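You operate a simulated robot arm through the tools that you are given. There is no shell and no other tool. Be economical: measure what you need, move in short steps, check, and stop when the job is done.

You run a simulated two-armed robot. Do the job below in one go: nothing can be reset, and whatever is moved stays where it is left.

TASK
Take the marker and leave it on the shelf of the side table. Put the beaker from the island top by the keyboard on the second left store shelf from the bottom. Put the green brush on the island top by the keyboard away on the counter under the pegboard. Open the drops drawer, fetch the scrubbing brush and set it in the inside of the drops drawer and shut the drawer again. Open the third slim drawer from the top, put the black roll in the inside from the top of the third slim drawer, then shut the drawer. Pull the bottom far drawer open. Do these in any order. Set down upright: beaker, black roll.

Only the result counts: the job must be done as asked and must still hold three seconds after the hand-in. Knocking over, shifting, dropping, spilling or breaking anything else fails it.

THE ROBOT
Two 7-joint arms with two-finger parallel grippers on one trunk, on a base that drives. Base frame: it is fixed to the floor where the robot stands at the start and does not move with it; the origin is under the middle of the robot, x ahead of it, y to its left, z up. Readings come in m, degrees, newtons and seconds.
The left shoulder is at the start at [0.05, 0.187, 1.135], the right one opposite. With the tool pointing down near the work surface each hand reaches from about 0.1 to 0.66 m from the robot's upright axis, wherever it stands, measured 20 degrees to its own side. Places, roughly: beaker [0.75, 0.25, 1]; black roll (6x6x8 cm) [-1.9, 2.5, 0.9]; bottom far drawer [0.5, -1.9, 0.2]; counter under the pegboard [-2.4, 0.2, 0.9]; drops drawer [0.5, 2.5, 0.4]; green brush (8x4x12 cm) [0.7, 0.5, 0.9]; inside of the drops drawer [0.5, 2.6, 0.4]; inside of the third slim drawer [1.4, -0.5, 0.4]; marker (14x2x2 cm) [0.5, 0.1, 0.9]; scrubbing brush (6x10x9 cm) [-1.6, 2.6, 0.9]; second left store shelf [1.7, -4, 0.5]; shelf of the side table [-1.2, -4, 0.3]; third slim drawer [1.5, -0.5, 0.4]. Payload 3.43 kg a hand.
The tool frame of a hand sits at the grasp point between the pads (the TCP): z along the fingers, y along the line on which they close. The tips reach 0.03 m beyond it. The gripper opens to 0.094 m. The fingers are 0.028 m wide and 0.01 m thick; the gripper's body (0.05 by 0.096 m) begins 0.055 m behind the TCP.
Orientation is that of the tool frame in the base frame, as a unit quaternion [x, y, z, w]. With the fingers straight down and closing along the base's y, the tool's x points along the base's -x, its y along +y and its z along -z.

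THE INTERFACE
- The arms move only by the tool play_rows. It takes "left_deltas", "right_deltas" or both (then of equal length, played together; a hand with none holds still); each is a list of rows, each a list of 3 entries, a list of its own where there are three numbers: the shift along the base's x, y, z in m, then the turn, a rotation vector about the base's x, y, z in rad, then the gripper command, from -1 (fully open) to 1 (shut), values between in proportion. In form: [[[tx, ty, tz], [rx, ry, rz], hand], ...]. A call has 1 to 10 rows; each row is the pose to reach, as a shift and turn from the pose commanded when the call began. Each row takes 0.2 s and may step no farther than 0.05 m and 8.6 degrees from the row before; otherwise, or with a gripper value out of range, the whole call is refused. Where a pose cannot be reached the arm comes as near as it can. A force on the tool above 40 N (or 10 N above the force at the start of the call, whichever is more), or a blocked arm, ends the call early, and 0.2 s more pass. The fingers move at their own pace (about 0.153 m/s each) and stop on an object; they squeeze with about 28 N. The grip force told is the motor's: it shows also when the fingers shut on nothing. Time passes only in rows, and 0.2 s behind the last, so rows that repeat a pose let the fingers close. The reply holds the time, the measured pose of the TCP, the force on the tool along the base axes, the opening and the grip force, in the units named above and with some noise, with the torque about the TCP (base axes, N m) and any sound that the robot's microphone picked up.
- Cameras (640 x 400 px; columns grow to the right, rows downward): "scene" is now at [0.1444, 0.0334, 1.313]; the picture's right is [0.37, -0.93, 0.00], its down [-0.39, -0.16, -0.91] and it looks along [0.84, 0.33, -0.42] (base axes); focal length 264 px, centre (320, 200). "left" rides on the left gripper at [0.076, -0.014, -0.103] in its tool frame; the picture's right is [0.18, 0.98, 0.00], its down [-0.75, 0.14, -0.64] and it looks along [-0.63, 0.12, 0.77] (tool axes); focal length 243 px, centre (320, 200). "right" rides on the right gripper at [0.076, 0.014, -0.103] in its tool frame; the picture's right is [-0.18, 0.98, 0.00], its down [-0.75, -0.14, -0.64] and it looks along [-0.63, -0.12, 0.77] (tool axes); focal length 243 px, centre (320, 200). There is no depth. A picture from a camera that has moved, and an enlarged one, comes with that camera's place and axes in the base frame and with its lens.
- snapshot(camera): a new picture of that camera. No time passes.
- slide_trunk(by): slides the trunk up (or, below 0, down) by that many m; the arms and the scene camera ride with it, the base frame stays. It gives what a move gives, with no picture.
- base_move(legs): drives the robot by 1 to 6 legs, each [ahead, left, turn to the left] in m, m and degrees, along the robot's own axes; the way and the turn of a leg run together, so that a leg with both is an arc; at most 1.5 m and 180 degrees a leg. The arms and the cameras ride along, it lands a little off, and it stops where it bumps. It gives what a move gives.
- pan_tilt(pan, tilt): turns the head with the scene camera to pan (to the left, within 80 degrees either way) and tilt (down, from -29 to 69), counted from straight ahead of the robot. It gives what a move gives.
- inspect(camera, box): a new picture of the part [left, top, right, bottom] of that camera's present view, enlarged. No time passes.
- sign_off(): hands the job in; it is judged then, once.

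Go step by step. Nothing tells you exact positions but the pictures and the camera data: compare them with the known pose of the tool, close in by small moves and look again before you grip or let go. The budget is 217 turns and 212 pictures, counting those below and the enlarged ones. Unless the task says otherwise, let go and move clear before handing in.

The tools are called after "Emit:" as name(argument=value, ...) on one line, values as JSON. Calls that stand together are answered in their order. play_rows: Moves the arms, as the interface text tells. Its arguments: {"type":"object","properties":{"left_deltas":{"type":"array","items":{"type":"array"}},"right_deltas":{"type":"array","items":{"type":"array"}}},"required":[]} The other tools are called the same way: slide_trunk (by) slides the trunk up or down; base_move (legs) drives the base; pan_tilt (pan, tilt) turns the head that bears the scene camera; snapshot (camera) takes a picture; inspect (camera, box) takes an enlarged picture of a part of a camera's view; sign_off () hands the job in.

At the start:

```text
time_s: 0.0
left_ee_pos: [0.2968, 0.3222, 1.1855]
left_orientation: [0.0, 1.0, 0.001, 0.0]
left_ft_force: [-0.1, -0.7, 1.0]
left_torque: [0.02, -0.03, -0.04]
left_finger_gap: 0.094
left_grip_force: 0.0
right_ee_pos: [0.2784, 0.0234, 1.1367]
right_orientation: [0.0, 1.0, 0.001, -0.001]
right_ft_force: [0.4, 0.1, -0.4]
right_torque: [-0.01, -0.01, -0.01]
right_finger_gap: 0.0939
right_grip_force: 0.0
trunk travel left (down, up): [-0.35, 0.082]
robot x, y, heading: [0.0003, 0.0018, 0.2]
head pan, tilt: [21.6, 25.0]
```

scene: 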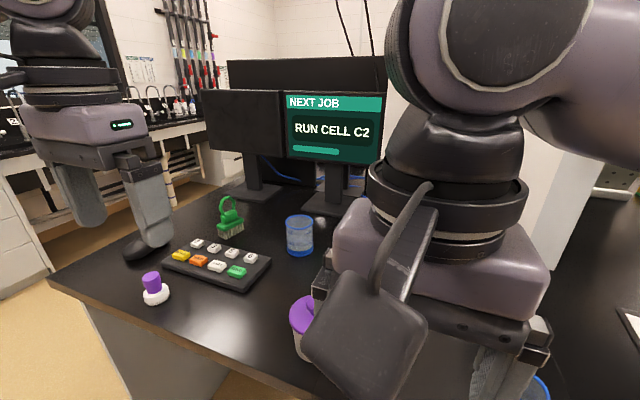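
right: 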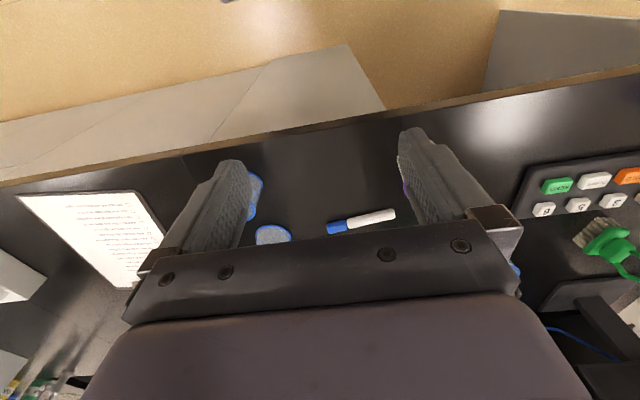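
left: 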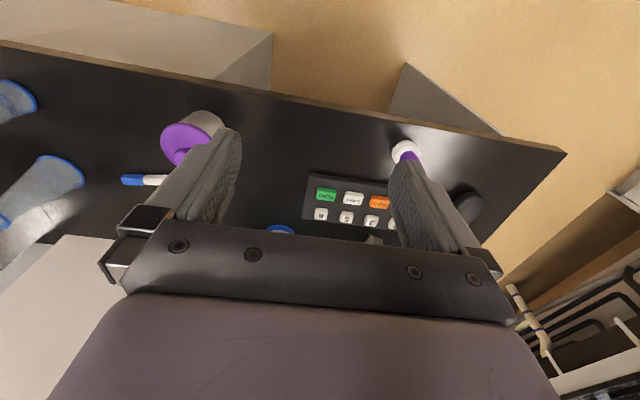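

I see the island top with the keyboard, green brush and a beaker; the marker is right of the purple-lidded jar. I'll look around first.

Emit:
pan_tilt(pan=0, tilt=45)

Emit:
snapshot(camera="scene")

Emit:
pan_tilt(pan=-75, tilt=20)

Emit:
snapshot(camera="scene")

Emit:
pan_tilt(pan=75, tilt=20)

Emit:
snapshot(camera="scene")

```text
time_s: 0.8
left_ee_pos: [0.2958, 0.3216, 1.1848]
left_orientation: [0.001, 1.0, -0.001, 0.0]
left_ft_force: [-0.4, -0.9, -0.4]
left_torque: [0.0, 0.01, -0.02]
left_finger_gap: 0.0942
left_grip_force: 0.0
right_ee_pos: [0.2783, 0.0248, 1.137]
right_orientation: [-0.001, 1.0, 0.001, 0.0]
right_ft_force: [-0.7, -0.9, 0.5]
right_torque: [-0.04, 0.02, -0.02]
right_finger_gap: 0.0941
right_grip_force: 0.1
trunk travel left (down, up): [-0.35, 0.082]
robot x, y, heading: [0.0008, 0.002, 0.0]
head pan, tilt: [0.0, 45.0]
```

```text
208 pictures are left
camera scene: at [0.14, -0.0004, 1.2825], right [0.0, -1.0, 0.0], down [-0.71, 0.0, -0.71], along [0.71, 0.0, -0.71], focal length 264 px, centre (320, 200)
```

scene: 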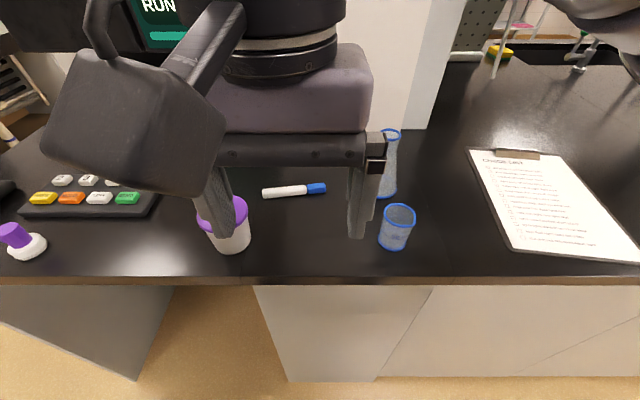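

```text
time_s: 2.3
left_ee_pos: [0.2944, 0.3213, 1.1849]
left_orientation: [0.0, 1.0, -0.001, 0.0]
left_ft_force: [0.0, -0.5, 0.3]
left_torque: [0.05, -0.01, 0.01]
left_finger_gap: 0.0939
left_grip_force: 0.0
right_ee_pos: [0.2791, 0.0247, 1.1372]
right_orientation: [0.0, 1.0, 0.001, 0.0]
right_ft_force: [-0.4, 0.2, 0.2]
right_torque: [-0.01, 0.01, -0.02]
right_finger_gap: 0.094
right_grip_force: 0.1
trunk travel left (down, up): [-0.35, 0.082]
robot x, y, heading: [-0.0004, 0.0006, 0.3]
head pan, tilt: [-75.0, 20.0]
```

```text
207 pictures are left
camera scene: at [0.0829, -0.0904, 1.321], right [-0.97, -0.26, 0.0], down [-0.09, 0.33, -0.94], along [0.24, -0.91, -0.34], focal length 264 px, centre (320, 200)
```

scene: 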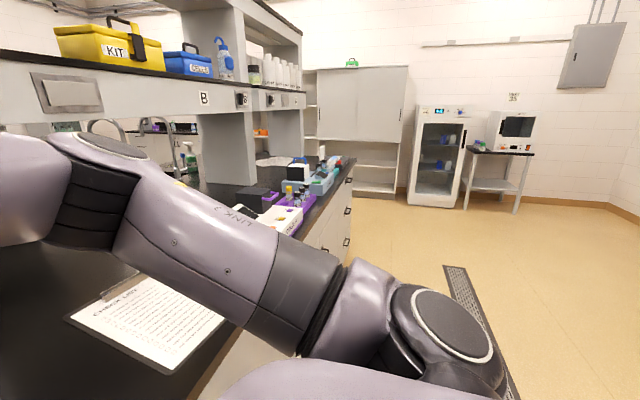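

```text
time_s: 4.7
left_ee_pos: [0.2954, 0.3206, 1.1863]
left_orientation: [0.0, 1.0, -0.001, 0.0]
left_ft_force: [0.2, -0.3, -0.6]
left_torque: [-0.01, 0.0, -0.02]
left_finger_gap: 0.094
left_grip_force: 0.0
right_ee_pos: [0.2771, 0.0231, 1.1374]
right_orientation: [-0.001, 1.0, 0.001, 0.0]
right_ft_force: [-0.2, -0.1, 0.5]
right_torque: [-0.02, 0.04, 0.03]
right_finger_gap: 0.094
right_grip_force: 0.0
trunk travel left (down, up): [-0.35, 0.082]
robot x, y, heading: [0.001, 0.0049, 0.1]
head pan, tilt: [75.0, 20.0]
```

```text
206 pictures are left
camera scene: at [0.0828, 0.0894, 1.3211], right [0.97, -0.26, 0.0], down [-0.09, -0.33, -0.94], along [0.24, 0.91, -0.34], focal length 264 px, centre (320, 200)
```

scene: 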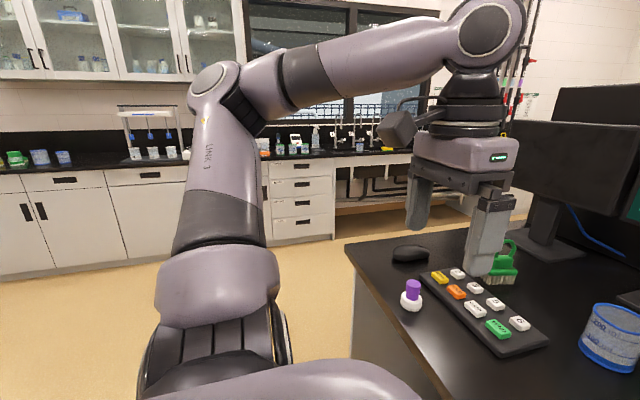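

The marker is near [0.54, 0.05, 0.9] lying along y, and the target beaker is near [0.65, 0.29]. I'll shift left, raise the left arm's view, and look again.

Emit:
base_move(legs=[[0.05, 0.12, 0]])

Emit:
pan_tilt(pan=0, tilt=40)

Emit:
snapshot(camera="scene")

Emit:
snapshot(camera="left")

Emit:
snapshot(camera="right")

```text
time_s: 6.4
left_ee_pos: [0.3446, 0.4407, 1.1861]
left_orientation: [0.0, 1.0, 0.0, -0.001]
left_ft_force: [0.1, -1.1, 0.3]
left_torque: [-0.05, 0.05, 0.01]
left_finger_gap: 0.0939
left_grip_force: 0.0
right_ee_pos: [0.3283, 0.1431, 1.1371]
right_orientation: [0.003, 1.0, 0.001, 0.0]
right_ft_force: [0.3, -0.4, -0.5]
right_torque: [-0.03, 0.0, 0.01]
right_finger_gap: 0.094
right_grip_force: 0.1
trunk travel left (down, up): [-0.35, 0.082]
robot x, y, heading: [0.0483, 0.1202, -0.3]
head pan, tilt: [75.0, 20.0]
```

```text
time_s: 7.8
left_ee_pos: [0.346, 0.4399, 1.1862]
left_orientation: [0.001, 1.0, 0.0, 0.001]
left_ft_force: [-1.3, -0.3, -0.1]
left_torque: [-0.01, 0.01, -0.02]
left_finger_gap: 0.0939
left_grip_force: 0.0
right_ee_pos: [0.3278, 0.1434, 1.1371]
right_orientation: [0.002, 1.0, 0.001, 0.0]
right_ft_force: [-0.3, 0.5, 0.2]
right_torque: [0.0, 0.0, -0.02]
right_finger_gap: 0.0939
right_grip_force: 0.0
trunk travel left (down, up): [-0.35, 0.082]
robot x, y, heading: [0.0514, 0.1194, -0.2]
head pan, tilt: [0.0, 40.0]
```

```text
205 pictures are left
camera scene: at [0.1934, 0.1183, 1.2897], right [0.0, -1.0, 0.0], down [-0.64, 0.0, -0.77], along [0.77, 0.0, -0.64], focal length 264 px, centre (320, 200)
```

scene: 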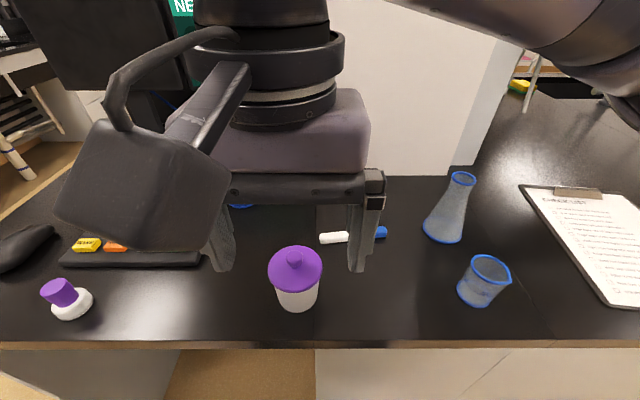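

```text
204 pictures are left
camera left: at [0.2685, 0.4259, 1.2878], right [-0.18, 0.98, 0.0], down [0.75, 0.14, 0.64], along [0.63, 0.12, -0.77], focal length 243 px, centre (320, 200)
```

left: 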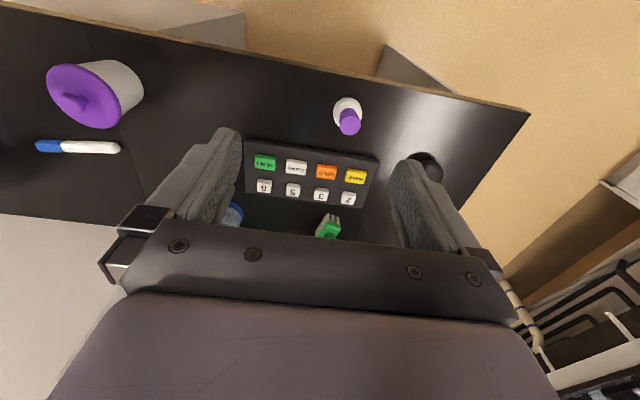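

```text
203 pictures are left
camera right: at [0.2515, 0.1575, 1.2399], right [0.19, 0.98, 0.0], down [0.75, -0.14, 0.64], along [0.63, -0.12, -0.77], focal length 243 px, centre (320, 200)
```

right: 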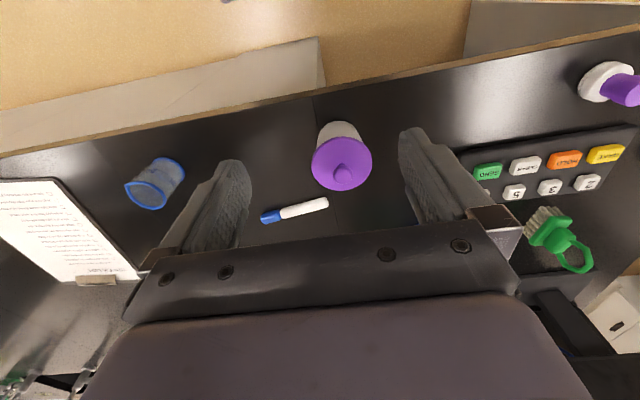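

Marker centre fixes at about [0.545, 0.052, 0.90], lying 5° off y. I bring the right hand above it, turning the fingers to close across it.

Emit:
play_rows(right_deltas=[[[0.02, -0.009, 0], [0, 0, -0.148], -1], [[0.04, -0.018, 0], [0, 0, -0.296], -1], [[0.065, -0.027, 0], [0, 0, -0.444], -1], [[0.09, -0.036, 0], [0, 0, -0.592], -1], [[0.11, -0.045, 0], [0, 0, -0.74], -1], [[0.13, -0.055, 0], [0, 0, -0.888], -1], [[0.15, -0.064, 0], [0, 0, -1.036], -1], [[0.175, -0.073, 0], [0, 0, -1.184], -1], [[0.2, -0.082, -0.02], [0, 0, -1.332], -1], [[0.217, -0.091, -0.05], [0, 0, -1.48], -1]])

Emit:
snapshot(camera="right")

Emit:
snapshot(camera="scene")

```text
time_s: 10.0
left_ee_pos: [0.3472, 0.44, 1.186]
left_orientation: [0.001, 1.0, 0.0, 0.0]
left_ft_force: [-0.1, -0.9, -0.5]
left_torque: [0.01, 0.01, -0.02]
left_finger_gap: 0.0943
left_grip_force: 0.0
right_ee_pos: [0.5445, 0.0517, 1.0867]
right_orientation: [0.676, 0.737, 0.001, 0.0]
right_ft_force: [0.2, 0.4, 0.5]
right_torque: [-0.05, -0.01, 0.02]
right_finger_gap: 0.0941
right_grip_force: 0.0
trunk travel left (down, up): [-0.35, 0.082]
robot x, y, heading: [0.049, 0.1221, -0.3]
head pan, tilt: [0.0, 40.0]
```

```text
202 pictures are left
camera right: at [0.5519, 0.129, 1.1898], right [0.99, -0.1, 0.0], down [-0.08, -0.76, 0.64], along [-0.06, -0.64, -0.77], focal length 243 px, centre (320, 200)
```

right: 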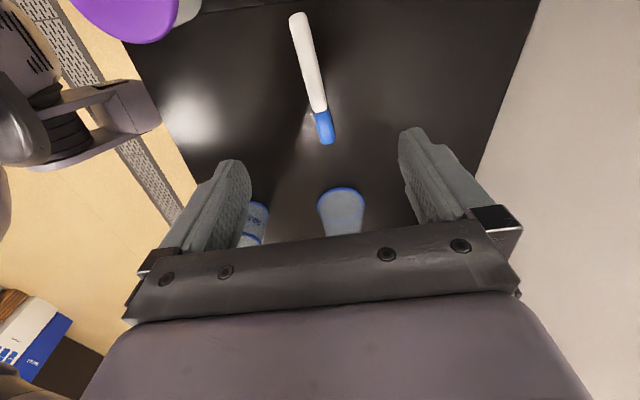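

```text
201 pictures are left
camera scene: at [0.1938, 0.1181, 1.2896], right [0.0, -1.0, 0.0], down [-0.64, 0.0, -0.77], along [0.77, 0.0, -0.64], focal length 264 px, centre (320, 200)
```

scene: 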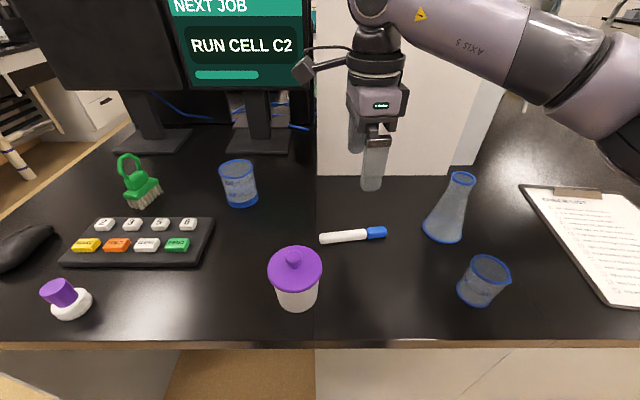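

The hand is over the marker and aligned. I lower onto it and grip.

Emit:
play_rows(right_deltas=[[[-0.004, 0, -0.05], [0, 0, 0.02], -1], [[-0.004, 0, -0.1], [0, 0, 0.02], -1], [[-0.004, 0, -0.135], [0, 0, 0.02], -1], [[-0.004, 0, -0.152], [0, 0, 0.02], -1], [[-0.004, 0, -0.152], [0, 0, 0.02], 1], [[-0.004, 0, -0.152], [0, 0, 0.02], 1], [[-0.004, 0, -0.152], [0, 0, 0.02], 1]])

Emit:
snapshot(camera="right")

```text
refused: row 1 steps farther than a row can; nothing moved
```

```text
200 pictures are left
camera right: at [0.5519, 0.129, 1.1898], right [0.99, -0.1, 0.0], down [-0.08, -0.76, 0.64], along [-0.06, -0.64, -0.77], focal length 243 px, centre (320, 200)
```

right: 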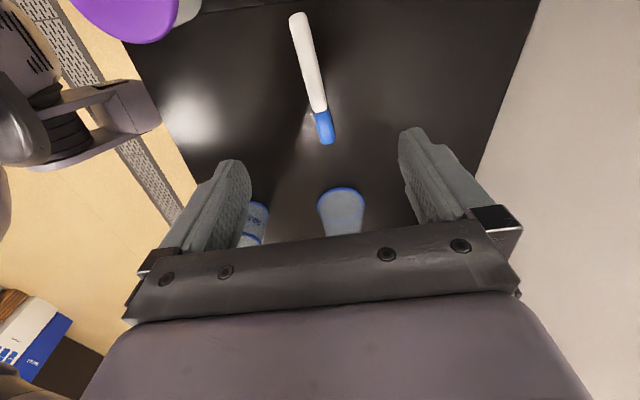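

The first row was a touch too long; same move in shorter steps.

Emit:
play_rows(right_deltas=[[[-0.004, 0, -0.045], [0, 0, 0.02], -1], [[-0.004, 0, -0.09], [0, 0, 0.02], -1], [[-0.004, 0, -0.13], [0, 0, 0.02], -1], [[-0.004, 0, -0.152], [0, 0, 0.02], -1], [[-0.004, 0, -0.152], [0, 0, 0.02], 1], [[-0.004, 0, -0.152], [0, 0, 0.02], 1], [[-0.004, 0, -0.152], [0, 0, 0.02], 1]])

Emit:
snapshot(camera="right")

```text
time_s: 11.6
left_ee_pos: [0.3462, 0.4403, 1.1861]
left_orientation: [0.001, 1.0, 0.001, 0.0]
left_ft_force: [0.3, 0.4, -0.3]
left_torque: [0.01, 0.0, 0.0]
left_finger_gap: 0.094
left_grip_force: 0.2
right_ee_pos: [0.5403, 0.0525, 0.9347]
right_orientation: [0.668, 0.745, 0.001, 0.001]
right_ft_force: [-0.5, 0.1, 0.1]
right_torque: [-0.03, -0.03, -0.01]
right_finger_gap: 0.0168
right_grip_force: 28.3
trunk travel left (down, up): [-0.35, 0.082]
robot x, y, heading: [0.0488, 0.1208, -0.4]
head pan, tilt: [0.0, 40.0]
```

```text
199 pictures are left
camera right: at [0.5458, 0.1297, 1.0374], right [1.0, -0.08, 0.0], down [-0.06, -0.76, 0.64], along [-0.05, -0.64, -0.77], focal length 243 px, centre (320, 200)
```

right: 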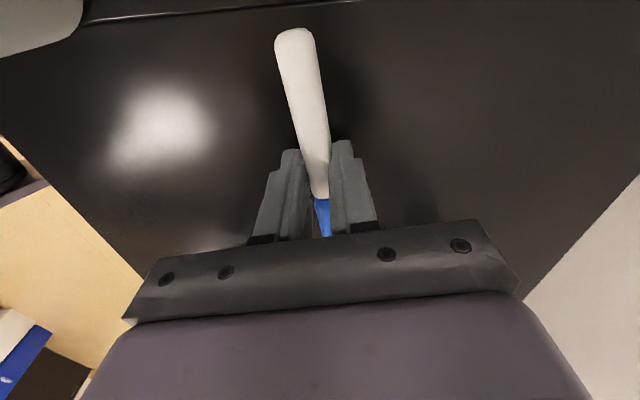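

The marker is held (gap 17 mm). I lift it and tuck the right hand back, while pitching the left hand 45° for the beaker near [0.658, 0.30].

Emit:
play_rows(right_deltas=[[[0, 0, 0.045], [0, 0, 0], 1], [[0, 0, 0.09], [0, 0, 0], 1], [[0, 0, 0.135], [0, 0, 0], 1], [[0, 0, 0.18], [0, 0, 0], 1], [[-0.01, 0, 0.225], [0, 0, 0], 1], [[-0.04, -0.02, 0.25], [0, 0, 0], 1], [[-0.08, -0.04, 0.255], [0, 0, 0], 1], [[-0.12, -0.06, 0.255], [0, 0, 0], 1], [[-0.15, -0.09, 0.255], [0, 0, 0], 1], [[-0.17, -0.13, 0.255], [0, 0, 0], 1]], left_deltas=[[[0, 0, 0.02], [0, 0, 0], -1], [[0, 0, 0.04], [0, 0, 0], -1], [[0, 0, 0.04], [0, 0, 0], -1], [[0, 0, 0.04], [0, -0.13, 0], -1], [[0.02, -0.02, 0.03], [0, -0.26, 0], -1], [[0.05, -0.04, 0.01], [0, -0.39, 0], -1], [[0.08, -0.07, -0.01], [0, -0.52, 0], -1], [[0.11, -0.09, -0.03], [0, -0.65, 0], -1], [[0.14, -0.12, -0.05], [0, -0.785, 0], -1], [[0.17, -0.14, -0.07], [0, -0.785, 0], -1]])

Emit:
snapshot(camera="scene")

Emit:
snapshot(camera="left")

```text
time_s: 13.8
left_ee_pos: [0.5157, 0.2991, 1.1165]
left_orientation: [0.002, 0.924, 0.0, 0.383]
left_ft_force: [-0.9, 0.0, -1.0]
left_torque: [-0.02, 0.04, 0.03]
left_finger_gap: 0.094
left_grip_force: 0.1
right_ee_pos: [0.3682, -0.079, 1.19]
right_orientation: [0.668, 0.744, 0.0, 0.0]
right_ft_force: [-0.2, -0.4, 0.2]
right_torque: [0.01, 0.01, 0.0]
right_finger_gap: 0.0002
right_grip_force: 27.9
trunk travel left (down, up): [-0.35, 0.082]
robot x, y, heading: [0.0513, 0.1201, -0.1]
head pan, tilt: [0.0, 40.0]
```

```text
198 pictures are left
camera scene: at [0.1937, 0.1175, 1.2896], right [0.0, -1.0, 0.0], down [-0.64, 0.0, -0.77], along [0.77, 0.0, -0.64], focal length 264 px, centre (320, 200)
```

scene: 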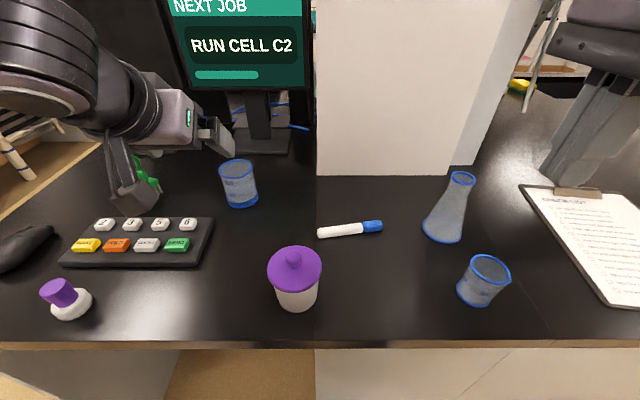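

```text
197 pictures are left
camera left: at [0.3887, 0.2854, 1.135], right [-0.13, 0.98, -0.13], down [0.08, 0.14, 0.99], along [0.99, 0.12, -0.1], focal length 243 px, centre (320, 200)
```

left: 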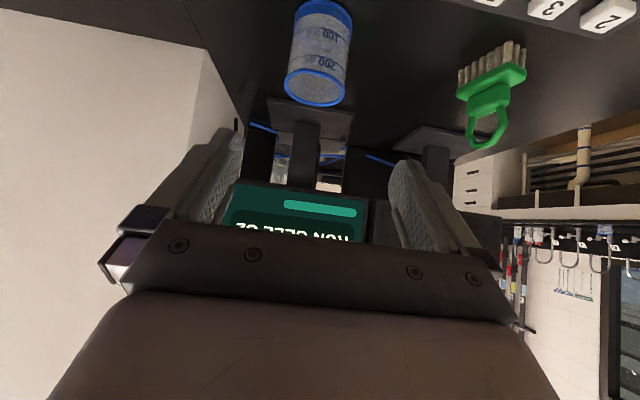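

The marker slipped out when lifted and lies almost where it was; I'll regrip it deeper later. Now the left hand slides onto the beaker.

Emit:
play_rows(left_deltas=[[[0.03, -0.001, -0.035], [0, 0, 0], -1], [[0.06, -0.001, -0.065], [0, 0, 0], -1], [[0.085, -0.001, -0.095], [0, 0, 0], -1], [[0.105, -0.001, -0.115], [0, 0, 0], -1]])

Emit:
snapshot(camera="left")

Emit:
snapshot(camera="scene")

```text
time_s: 14.8
left_ee_pos: [0.6206, 0.2995, 0.9992]
left_orientation: [0.001, 0.924, 0.001, 0.383]
left_ft_force: [-0.1, -0.9, 0.6]
left_torque: [-0.03, -0.02, 0.0]
left_finger_gap: 0.0939
left_grip_force: 0.0
right_ee_pos: [0.3707, -0.0765, 1.1909]
right_orientation: [0.668, 0.744, 0.0, 0.0]
right_ft_force: [1.3, 0.3, 0.9]
right_torque: [0.0, 0.01, -0.02]
right_finger_gap: 0.0002
right_grip_force: 28.1
trunk travel left (down, up): [-0.35, 0.082]
robot x, y, heading: [0.0533, 0.1171, -0.4]
head pan, tilt: [0.0, 40.0]
```

```text
196 pictures are left
camera left: at [0.4941, 0.2858, 1.0169], right [-0.13, 0.98, -0.13], down [0.08, 0.14, 0.99], along [0.99, 0.12, -0.1], focal length 243 px, centre (320, 200)
```

left: 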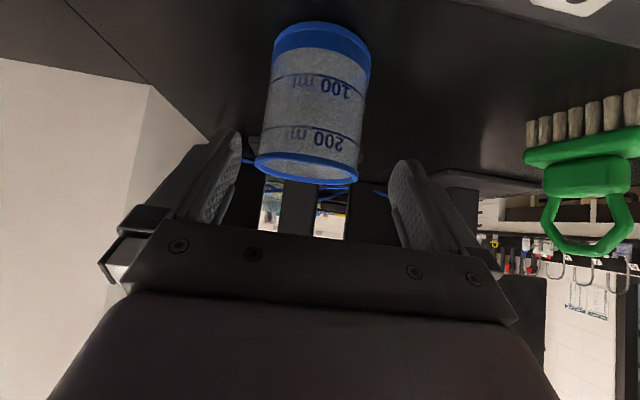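

```text
195 pictures are left
camera scene: at [0.1937, 0.1184, 1.2896], right [0.0, -1.0, 0.0], down [-0.64, 0.0, -0.77], along [0.77, 0.0, -0.64], focal length 264 px, centre (320, 200)
```

scene: 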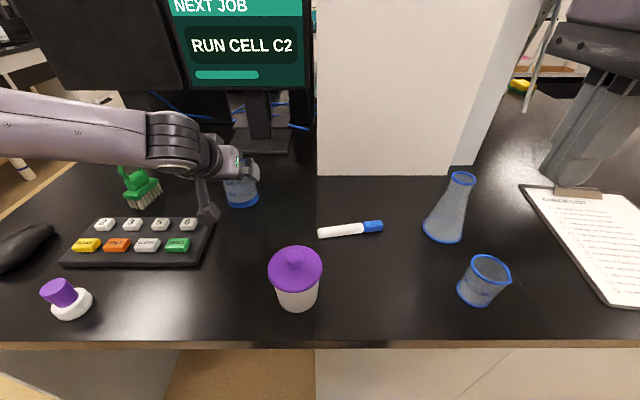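

Beaker axis is about y=0.293, diameter 7 cm. Shift slightly right, slide in and grip.

Emit:
play_rows(left_deltas=[[[0.0, -0.006, 0], [0, 0, 0], -1], [[0.018, -0.006, -0.02], [0, 0, 0], -1], [[0.036, -0.006, -0.038], [0, 0, 0], -1], [[0.036, -0.006, -0.038], [0, 0, 0], 0], [[0.036, -0.006, -0.038], [0, 0, 0], 1], [[0.036, -0.006, -0.038], [0, 0, 0], 1], [[0.036, -0.006, -0.038], [0, 0, 0], 1]])

Emit:
snapshot(camera="left")

```text
time_s: 16.4
left_ee_pos: [0.6407, 0.3138, 0.9751]
left_orientation: [0.001, 0.924, 0.0, 0.382]
left_ft_force: [-0.5, 0.0, 0.7]
left_torque: [0.02, 0.03, -0.02]
left_finger_gap: 0.0656
left_grip_force: 28.2
left hand out of reach, approached as far as the arm can: row 2, 3, 4, 5, 6, 7
right_ee_pos: [0.3691, -0.0772, 1.1903]
right_orientation: [0.668, 0.744, 0.0, 0.0]
right_ft_force: [-0.1, 0.6, 0.7]
right_torque: [0.0, -0.04, 0.03]
right_finger_gap: 0.0
right_grip_force: 28.2
trunk travel left (down, up): [-0.35, 0.082]
robot x, y, heading: [0.048, 0.1173, -0.2]
head pan, tilt: [0.0, 40.0]
```

```text
194 pictures are left
camera left: at [0.5126, 0.2994, 0.9922], right [-0.13, 0.98, -0.13], down [0.08, 0.14, 0.99], along [0.99, 0.12, -0.1], focal length 243 px, centre (320, 200)
```

left: 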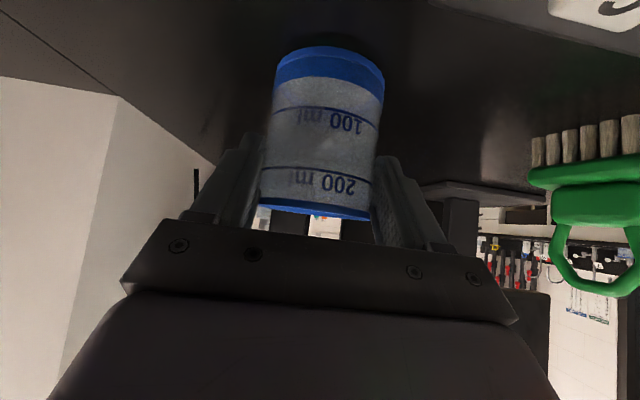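

The reach ran out 2 cm short, so this grip is shallow. I'll open, drive in a few cm and regrip properly.

Emit:
play_rows(left_deltas=[[[0, 0, 0], [0, 0, 0], 0.0], [[0, 0, 0], [0, 0, 0], -1], [[-0.02, 0.0, 0.02], [0, 0, 0], -1], [[-0.05, 0.0, 0.05], [0, 0, 0], -1]])

Emit:
snapshot(camera="left")

```text
time_s: 17.4
left_ee_pos: [0.587, 0.3112, 1.0236]
left_orientation: [0.0, 0.924, 0.001, 0.382]
left_ft_force: [0.0, -0.3, 0.0]
left_torque: [0.02, -0.03, 0.02]
left_finger_gap: 0.0942
left_grip_force: 0.1
right_ee_pos: [0.3688, -0.0783, 1.1911]
right_orientation: [0.667, 0.745, 0.001, 0.001]
right_ft_force: [0.1, -0.8, 0.0]
right_torque: [0.0, -0.01, -0.02]
right_finger_gap: 0.0
right_grip_force: 28.6
trunk travel left (down, up): [-0.35, 0.082]
robot x, y, heading: [0.0451, 0.1198, -0.1]
head pan, tilt: [0.0, 40.0]
```

```text
193 pictures are left
camera left: at [0.4595, 0.2965, 1.0411], right [-0.13, 0.98, -0.13], down [0.08, 0.14, 0.99], along [0.99, 0.12, -0.1], focal length 243 px, centre (320, 200)
```

left: 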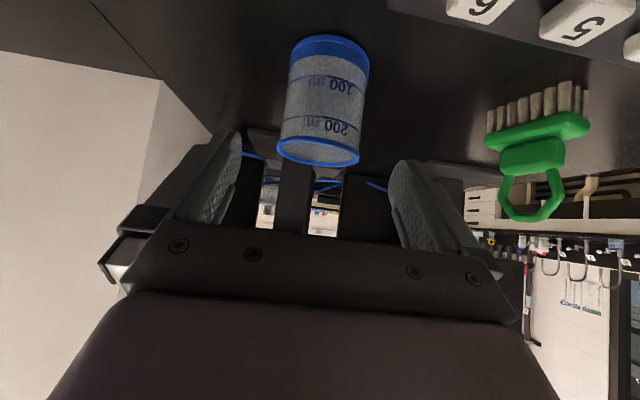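

Beaker now stands near [0.653, 0.313]. Drive ahead 5 cm with the fingers straddling above it.

Emit:
base_move(legs=[[0.05, 0, 0]])

Emit:
snapshot(camera="left")

```text
time_s: 18.2
left_ee_pos: [0.5886, 0.311, 1.0237]
left_orientation: [0.001, 0.924, 0.001, 0.382]
left_ft_force: [-0.1, -0.1, 1.2]
left_torque: [0.01, -0.02, 0.01]
left_finger_gap: 0.0939
left_grip_force: 0.0
right_ee_pos: [0.3705, -0.0775, 1.192]
right_orientation: [0.667, 0.745, 0.001, 0.0]
right_ft_force: [0.4, -0.4, -0.1]
right_torque: [0.02, 0.0, 0.01]
right_finger_gap: 0.0
right_grip_force: 28.5
trunk travel left (down, up): [-0.35, 0.082]
robot x, y, heading: [0.0484, 0.1207, 0.0]
head pan, tilt: [0.0, 40.0]
stopped in leg 1: the robot was blocked; the commanded pose is now the measured one
```

```text
192 pictures are left
camera left: at [0.4612, 0.2968, 1.0409], right [-0.13, 0.98, -0.13], down [0.08, 0.14, 0.99], along [0.99, 0.12, -0.1], focal length 243 px, centre (320, 200)
```

left: 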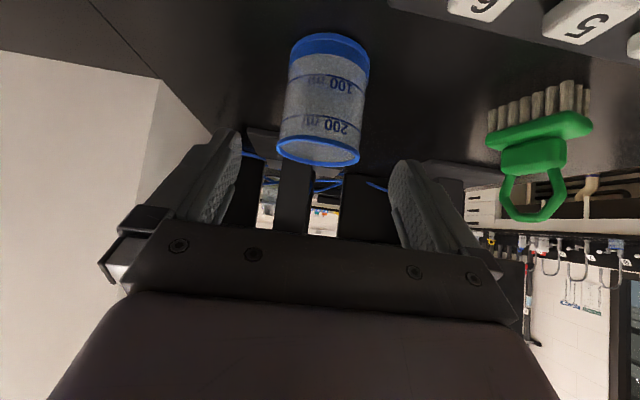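

The base is already against the island, so I'll change the arm's posture: raise the hands, lower the trunk and retry.

Emit:
play_rows(left_deltas=[[[-0.02, 0, 0.04], [0, 0, 0], -1], [[-0.03, 0, 0.08], [0, 0, 0], -1], [[-0.03, 0, 0.12], [0, 0, 0], -1], [[-0.03, 0, 0.15], [0, 0, 0], -1]], right_deltas=[[[0, 0, 0.04], [0, 0, 0], -1], [[0, 0, 0.08], [0, 0, 0], -1], [[0, 0, 0.1], [0, 0, 0], -1], [[0, 0, 0.1], [0, 0, 0], -1]])

Emit:
slide_trunk(by=-0.15)

Emit:
play_rows(left_deltas=[[[0.03, 0.001, 0], [0, 0, 0], -1], [[0.055, 0.001, -0.025], [0, 0, 0], -1]])

Emit:
snapshot(camera="left")

```text
time_s: 19.2
left_ee_pos: [0.5577, 0.3106, 1.1706]
left_orientation: [0.001, 0.924, 0.001, 0.382]
left_ft_force: [0.7, -0.2, 0.2]
left_torque: [0.02, 0.02, 0.0]
left_finger_gap: 0.094
left_grip_force: 0.0
right_ee_pos: [0.371, -0.0766, 1.29]
right_orientation: [0.668, 0.744, 0.001, 0.0]
right_ft_force: [-0.1, -0.4, -0.3]
right_torque: [0.03, -0.02, -0.01]
right_finger_gap: 0.0939
right_grip_force: 0.0
trunk travel left (down, up): [-0.35, 0.082]
robot x, y, heading: [0.0512, 0.1213, 0.0]
head pan, tilt: [0.0, 40.0]
```

```text
time_s: 20.9
left_ee_pos: [0.5579, 0.3105, 1.0204]
left_orientation: [0.001, 0.924, 0.001, 0.383]
left_ft_force: [0.3, 0.8, -0.4]
left_torque: [-0.04, 0.0, 0.03]
left_finger_gap: 0.094
left_grip_force: 0.1
right_ee_pos: [0.3707, -0.077, 1.1393]
right_orientation: [0.668, 0.744, 0.001, 0.0]
right_ft_force: [0.0, -0.5, 0.2]
right_torque: [-0.01, 0.02, 0.0]
right_finger_gap: 0.0944
right_grip_force: 0.0
trunk travel left (down, up): [-0.2, 0.232]
robot x, y, heading: [0.0524, 0.1154, -0.3]
head pan, tilt: [0.0, 40.0]
```

```text
time_s: 21.6
left_ee_pos: [0.6168, 0.3148, 0.9957]
left_orientation: [0.001, 0.924, 0.001, 0.382]
left_ft_force: [-0.9, 0.7, -0.8]
left_torque: [0.0, 0.0, 0.02]
left_finger_gap: 0.0941
left_grip_force: 0.2
right_ee_pos: [0.3722, -0.0767, 1.1394]
right_orientation: [0.668, 0.744, 0.001, 0.001]
right_ft_force: [-0.5, 0.1, 0.1]
right_torque: [-0.05, 0.0, 0.02]
right_finger_gap: 0.0941
right_grip_force: 0.1
trunk travel left (down, up): [-0.2, 0.232]
robot x, y, heading: [0.0492, 0.1168, 0.1]
head pan, tilt: [0.0, 40.0]
```

```text
191 pictures are left
camera left: at [0.4888, 0.3005, 1.0133], right [-0.13, 0.98, -0.13], down [0.08, 0.14, 0.99], along [0.99, 0.12, -0.1], focal length 243 px, centre (320, 200)
```

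left: 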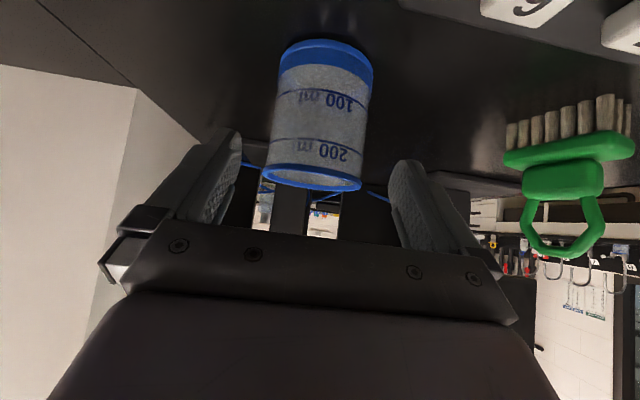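

Emit:
play_rows(left_deltas=[[[0.015, -0.002, -0.015], [0, 0, 0], -1], [[0.03, -0.002, -0.03], [0, 0, 0], -1], [[0.039, -0.002, -0.039], [0, 0, 0], -1], [[0.039, -0.002, -0.039], [0, 0, 0], -1]])

Emit:
snapshot(camera="left")

```text
time_s: 22.6
left_ee_pos: [0.6519, 0.3108, 0.9565]
left_orientation: [0.002, 0.924, 0.001, 0.383]
left_ft_force: [-0.3, -0.5, 0.3]
left_torque: [0.01, 0.02, -0.02]
left_finger_gap: 0.0938
left_grip_force: 0.2
right_ee_pos: [0.3726, -0.0774, 1.1394]
right_orientation: [0.668, 0.745, 0.001, 0.001]
right_ft_force: [-0.4, -0.1, 0.1]
right_torque: [0.01, -0.03, 0.03]
right_finger_gap: 0.094
right_grip_force: 0.0
trunk travel left (down, up): [-0.2, 0.232]
robot x, y, heading: [0.0507, 0.1173, 0.1]
head pan, tilt: [0.0, 40.0]
```

```text
190 pictures are left
camera left: at [0.5248, 0.297, 0.9745], right [-0.13, 0.98, -0.13], down [0.08, 0.14, 0.99], along [0.99, 0.12, -0.1], focal length 243 px, centre (320, 200)
```

left: 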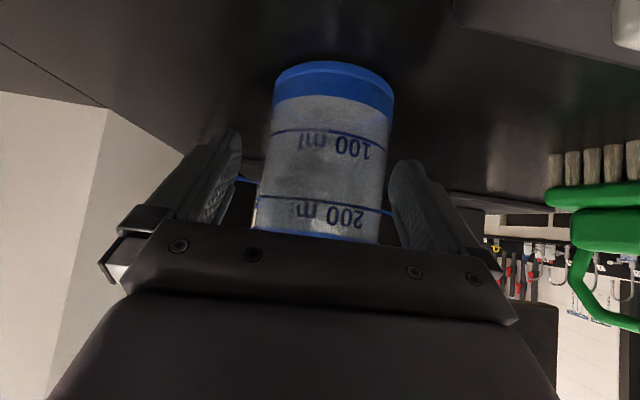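

Now fully reached and centred; close and lift the beaker slightly.

Emit:
play_rows(left_deltas=[[[0, 0, 0], [0, 0, 0], 0], [[0, 0, 0], [0, 0, 0], 1], [[0, 0, 0], [0, 0, 0], 1], [[0, 0, 0], [0, 0, 0], 1], [[0, 0, 0.02], [0, 0, 0], 1], [[0, 0, 0.05], [0, 0, 0], 1], [[0, 0, 0.05], [0, 0, 0], 1]])

Emit:
snapshot(camera="left")

Emit:
snapshot(camera="scene")

```text
time_s: 24.1
left_ee_pos: [0.6503, 0.3106, 1.0085]
left_orientation: [0.001, 0.924, 0.001, 0.382]
left_ft_force: [0.5, 0.8, -0.6]
left_torque: [0.01, -0.02, 0.01]
left_finger_gap: 0.0684
left_grip_force: 28.0
right_ee_pos: [0.3708, -0.0762, 1.1396]
right_orientation: [0.668, 0.745, 0.0, 0.0]
right_ft_force: [-0.2, -0.1, 0.7]
right_torque: [-0.01, -0.01, 0.04]
right_finger_gap: 0.0939
right_grip_force: 0.1
trunk travel left (down, up): [-0.2, 0.232]
robot x, y, heading: [0.0532, 0.1163, -0.4]
head pan, tilt: [0.0, 40.0]
```

```text
189 pictures are left
camera left: at [0.5226, 0.2962, 1.0261], right [-0.13, 0.98, -0.13], down [0.08, 0.14, 0.99], along [0.99, 0.12, -0.1], focal length 243 px, centre (320, 200)
```

left: 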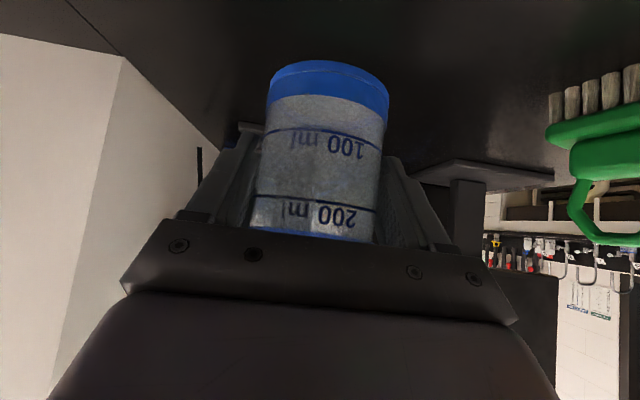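

```text
188 pictures are left
camera scene: at [0.1946, 0.1182, 1.1397], right [0.0, -1.0, 0.0], down [-0.64, 0.0, -0.77], along [0.77, 0.0, -0.64], focal length 264 px, centre (320, 200)
```

scene: 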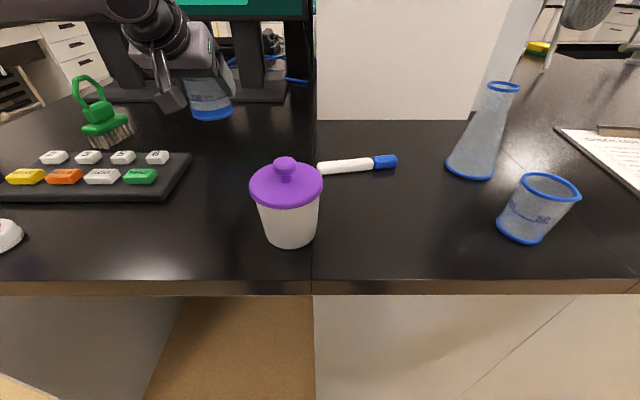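

The beaker is held. I lift it back toward the robot while the right hand returns over the marker.

Emit:
play_rows(left_deltas=[[[0, 0, 0.03], [0, 0, 0], 1], [[0, 0, 0.06], [0, 0, 0], 1], [[-0.02, 0.01, 0.09], [0, 0, 0], 1], [[-0.05, 0.02, 0.12], [0, 0, 0], 1], [[-0.08, 0.03, 0.14], [0, 0, 0], 1], [[-0.12, 0.04, 0.14], [0, 0, 0], 1], [[-0.16, 0.05, 0.14], [0, 0, 0], 1], [[-0.2, 0.06, 0.14], [0, 0, 0], 1]], right_deltas=[[[0.025, 0.016, 0], [0, 0, 0], -1], [[0.05, 0.032, 0], [0, 0, 0], -1], [[0.075, 0.05, 0], [0, 0, 0], -1], [[0.1, 0.07, 0], [0, 0, 0], -1], [[0.125, 0.09, -0.01], [0, 0, 0], -1], [[0.15, 0.11, -0.02], [0, 0, 0], -1], [[0.17, 0.125, -0.04], [0, 0, 0], -1], [[0.184, 0.133, -0.06], [0, 0, 0.015], -1]])

Emit:
snapshot(camera="right")

Emit:
snapshot(camera="scene")

```text
time_s: 25.9
left_ee_pos: [0.4481, 0.3694, 1.1417]
left_orientation: [0.0, 0.924, 0.001, 0.382]
left_ft_force: [0.5, -0.9, -0.2]
left_torque: [-0.01, -0.01, -0.01]
left_finger_gap: 0.0685
left_grip_force: 28.2
left hand out of reach, approached as far as the arm can: row 2
right_ee_pos: [0.5546, 0.0559, 1.0787]
right_orientation: [0.662, 0.75, 0.0, 0.0]
right_ft_force: [-0.5, -0.1, 0.2]
right_torque: [0.0, 0.04, -0.01]
right_finger_gap: 0.0941
right_grip_force: 0.1
trunk travel left (down, up): [-0.2, 0.232]
robot x, y, heading: [0.0519, 0.1187, -0.3]
head pan, tilt: [0.0, 40.0]
```

```text
187 pictures are left
camera right: at [0.5596, 0.1331, 1.1821], right [1.0, -0.06, 0.0], down [-0.05, -0.77, 0.64], along [-0.04, -0.64, -0.77], focal length 243 px, centre (320, 200)
```

right: 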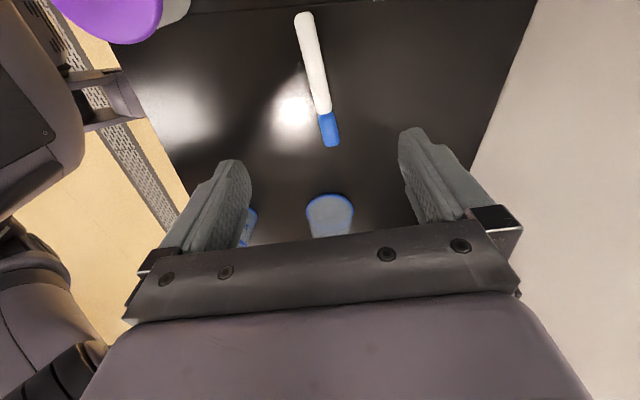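

```text
186 pictures are left
camera scene: at [0.1946, 0.1184, 1.1397], right [0.0, -1.0, 0.0], down [-0.64, 0.0, -0.77], along [0.77, 0.0, -0.64], focal length 264 px, centre (320, 200)
```

scene: 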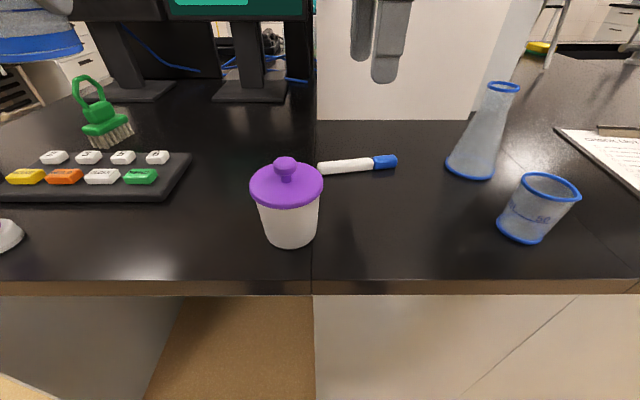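

Emit:
play_rows(right_deltas=[[[0, -0.002, -0.045], [0, 0, 0.02], -1], [[0, -0.002, -0.09], [0, 0, 0.02], -1], [[0, -0.002, -0.13], [0, 0, 0.02], -1], [[0, -0.002, -0.15], [0, 0, 0.02], -1], [[0, -0.002, -0.156], [0, 0, 0.02], -1], [[0, -0.002, -0.156], [0, 0, 0.02], -1]])

Emit:
inspect(camera="scene", box=[240, 60, 480, 210])

```text
time_s: 27.4
left_ee_pos: [0.4465, 0.3689, 1.1441]
left_orientation: [0.0, 0.923, 0.001, 0.384]
left_ft_force: [-0.9, 0.8, -0.9]
left_torque: [-0.02, -0.01, -0.02]
left_finger_gap: 0.0684
left_grip_force: 27.7
right_ee_pos: [0.554, 0.0522, 0.9304]
right_orientation: [0.656, 0.755, 0.004, 0.003]
right_ft_force: [3.8, -3.8, 40.7]
right_torque: [-0.63, 1.89, 0.47]
right_finger_gap: 0.0918
right_grip_force: 0.1
trunk travel left (down, up): [-0.2, 0.232]
robot x, y, heading: [0.0519, 0.1224, -0.1]
head pan, tilt: [0.0, 40.0]
```

```text
2.67 times, centred on (360, 135) of scene
camera zoom: at [0.1924, 0.1183, 1.1407], right [0.0, -1.0, 0.0], down [-0.64, 0.0, -0.77], along [0.77, 0.0, -0.64], focal length 704 px, centre (213, 373)
```

zoom: 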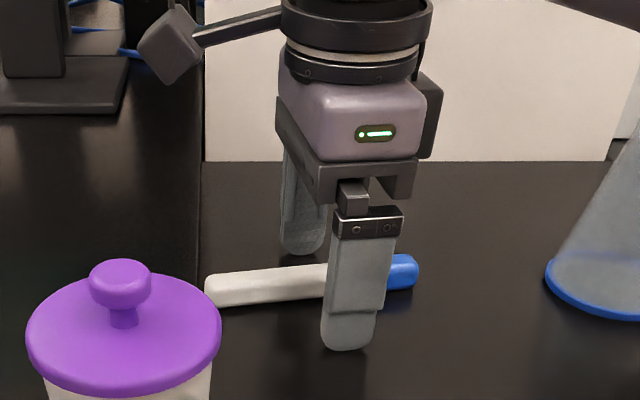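

The tips touch the tabletop at TCP z=0.93 (table 0.90). I back off 1–2 mm and close right there.

Emit:
play_rows(right_deltas=[[[0, 0, 0.002], [0, 0, 0], -1], [[0, 0, 0.002], [0, 0, 0], 0], [[0, 0, 0.002], [0, 0, 0], 1], [[0, 0, 0.002], [0, 0, 0], 1], [[0, 0, 0.002], [0, 0, 0], 1], [[0, 0, 0.012], [0, 0, 0], 1], [[0, 0, 0.03], [0, 0, 0], 1], [[0, 0, 0.04], [0, 0, 0], 1]])

Emit:
snapshot(camera="right")

Emit:
inspect(camera="scene", box=[240, 60, 480, 210])

```text
time_s: 29.1
left_ee_pos: [0.45, 0.3711, 1.1428]
left_orientation: [0.001, 0.924, 0.001, 0.382]
left_ft_force: [0.1, 0.2, -0.1]
left_torque: [-0.02, -0.03, -0.03]
left_finger_gap: 0.0684
left_grip_force: 27.9
right_ee_pos: [0.5545, 0.0533, 0.9628]
right_orientation: [0.655, 0.756, 0.002, 0.001]
right_ft_force: [0.7, 0.3, -0.4]
right_torque: [-0.01, -0.01, 0.02]
right_finger_gap: 0.0167
right_grip_force: 28.5
trunk travel left (down, up): [-0.2, 0.232]
robot x, y, heading: [0.0485, 0.1196, 0.0]
head pan, tilt: [0.0, 40.0]
```

```text
184 pictures are left
camera right: at [0.5578, 0.1313, 1.0663], right [1.0, -0.04, 0.0], down [-0.03, -0.77, 0.64], along [-0.03, -0.64, -0.77], focal length 243 px, centre (320, 200)
```

right: 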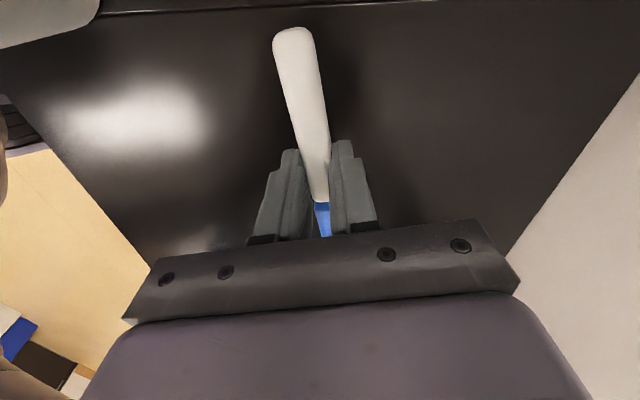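

```text
2.67 times, centred on (360, 135) of scene
camera zoom: at [0.1945, 0.1184, 1.1396], right [0.0, -1.0, 0.0], down [-0.64, 0.0, -0.77], along [0.77, 0.0, -0.64], focal length 704 px, centre (213, 373)
```

zoom: 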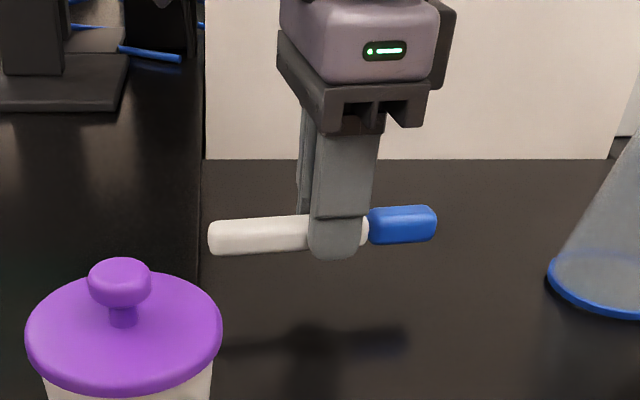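

The marker is lifted this time. I raise and tuck it gently back.

Emit:
play_rows(right_deltas=[[[0, 0, 0.03], [0, 0, 0], 1], [[0, 0, 0.06], [0, 0, 0], 1], [[0, 0, 0.09], [0, 0, 0], 1], [[0, 0, 0.12], [0, 0, 0], 1], [[0, 0, 0.15], [0, 0, 0], 1], [[-0.03, -0.02, 0.18], [0, 0, 0], 1], [[-0.06, -0.04, 0.18], [0, 0, 0], 1], [[-0.1, -0.06, 0.18], [0, 0, 0], 1], [[-0.14, -0.08, 0.18], [0, 0, 0], 1], [[-0.18, -0.1, 0.18], [0, 0, 0], 1]])

Emit:
snapshot(camera="right")

```text
time_s: 31.4
left_ee_pos: [0.4489, 0.3682, 1.1424]
left_orientation: [0.0, 0.924, 0.002, 0.383]
left_ft_force: [0.0, -0.3, -0.5]
left_torque: [-0.02, -0.01, 0.02]
left_finger_gap: 0.0683
left_grip_force: 27.7
right_ee_pos: [0.3748, -0.0526, 1.1485]
right_orientation: [0.655, 0.755, 0.001, 0.001]
right_ft_force: [0.2, -0.5, -0.1]
right_torque: [-0.01, -0.03, -0.03]
right_finger_gap: 0.0168
right_grip_force: 28.3
right hand out of reach, approached as far as the arm can: row 5
trunk travel left (down, up): [-0.2, 0.232]
robot x, y, heading: [0.0545, 0.1188, 0.1]
head pan, tilt: [0.0, 40.0]
```

```text
182 pictures are left
camera right: at [0.3759, 0.0259, 1.251], right [1.0, -0.04, 0.0], down [-0.04, -0.77, 0.64], along [-0.03, -0.64, -0.77], focal length 243 px, centre (320, 200)
```

right: 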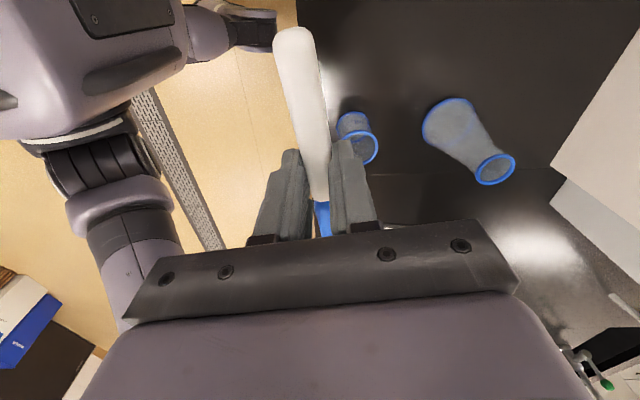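

Both held. Back off from the island, turn to face -y and drive partway south, then look.

Emit:
base_move(legs=[[-0.6, 0, 0], [0, 0, -90], [1.2, 0, 0]])

Emit:
pan_tilt(pan=0, tilt=15)

Emit:
snapshot(camera="scene")

Emit:
pan_tilt(pan=40, tilt=15)

Emit:
snapshot(camera="scene")

```text
time_s: 44.1
left_ee_pos: [-0.3611, -1.4852, 1.1417]
left_orientation: [0.679, 0.627, -0.28, 0.261]
left_ft_force: [-0.3, 0.0, -1.1]
left_torque: [0.01, 0.0, 0.04]
left_finger_gap: 0.0682
left_grip_force: 28.1
right_ee_pos: [-0.7755, -1.3781, 1.1471]
right_orientation: [0.999, 0.033, 0.0, 0.001]
right_ft_force: [0.1, 0.0, 0.5]
right_torque: [0.04, -0.01, -0.02]
right_finger_gap: 0.0165
right_grip_force: 28.3
trunk travel left (down, up): [-0.2, 0.232]
robot x, y, heading: [-0.5819, -1.069, -94.5]
head pan, tilt: [0.0, 40.0]
```

```text
time_s: 45.0
left_ee_pos: [-0.3607, -1.4862, 1.1429]
left_orientation: [0.678, 0.627, -0.28, 0.261]
left_ft_force: [-0.4, -0.8, 0.1]
left_torque: [0.01, 0.03, 0.0]
left_finger_gap: 0.0681
left_grip_force: 28.1
right_ee_pos: [-0.7759, -1.3779, 1.1479]
right_orientation: [0.999, 0.033, 0.0, 0.001]
right_ft_force: [-0.5, -0.5, -0.7]
right_torque: [-0.01, 0.0, -0.02]
right_finger_gap: 0.0164
right_grip_force: 28.2
trunk travel left (down, up): [-0.2, 0.232]
robot x, y, heading: [-0.5806, -1.0702, -94.8]
head pan, tilt: [0.0, 15.0]
```

```text
181 pictures are left
camera scene: at [-0.5918, -1.2216, 1.1791], right [-1.0, 0.08, 0.0], down [0.02, 0.26, -0.97], along [-0.08, -0.96, -0.26], focal length 264 px, centre (320, 200)
```

scene: 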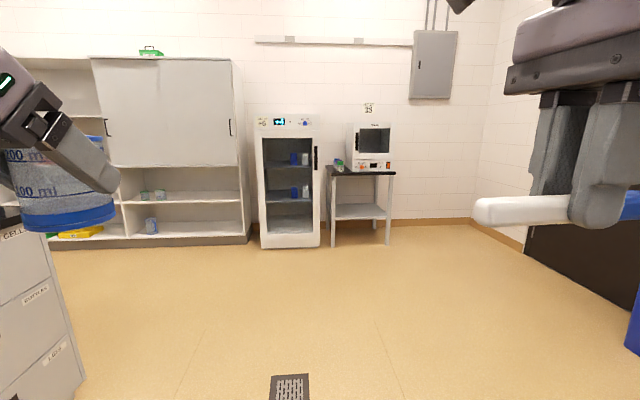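

```text
time_s: 46.1
left_ee_pos: [-0.3607, -1.4863, 1.1427]
left_orientation: [0.678, 0.627, -0.28, 0.261]
left_ft_force: [-0.5, 0.3, -0.7]
left_torque: [0.0, 0.01, 0.0]
left_finger_gap: 0.068
left_grip_force: 28.3
right_ee_pos: [-0.7742, -1.377, 1.1488]
right_orientation: [0.999, 0.033, 0.0, 0.001]
right_ft_force: [-0.2, 0.6, 0.0]
right_torque: [-0.02, -0.01, 0.01]
right_finger_gap: 0.0168
right_grip_force: 27.8
trunk travel left (down, up): [-0.2, 0.232]
robot x, y, heading: [-0.5808, -1.0684, -94.4]
head pan, tilt: [40.0, 15.0]
```

```text
180 pictures are left
camera scene: at [-0.5303, -1.2046, 1.1792], right [-0.82, -0.58, 0.0], down [-0.15, 0.21, -0.97], along [0.56, -0.79, -0.26], focal length 264 px, centre (320, 200)
```

scene: 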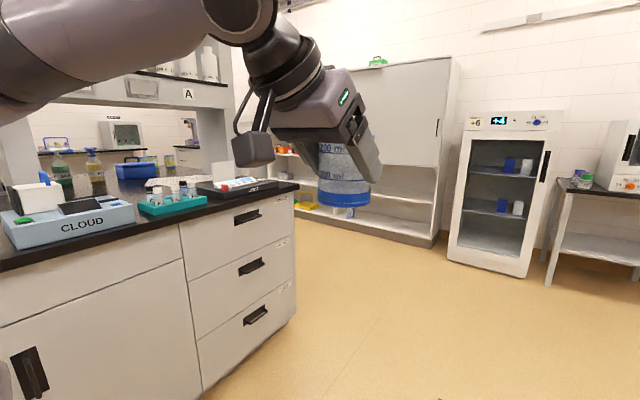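

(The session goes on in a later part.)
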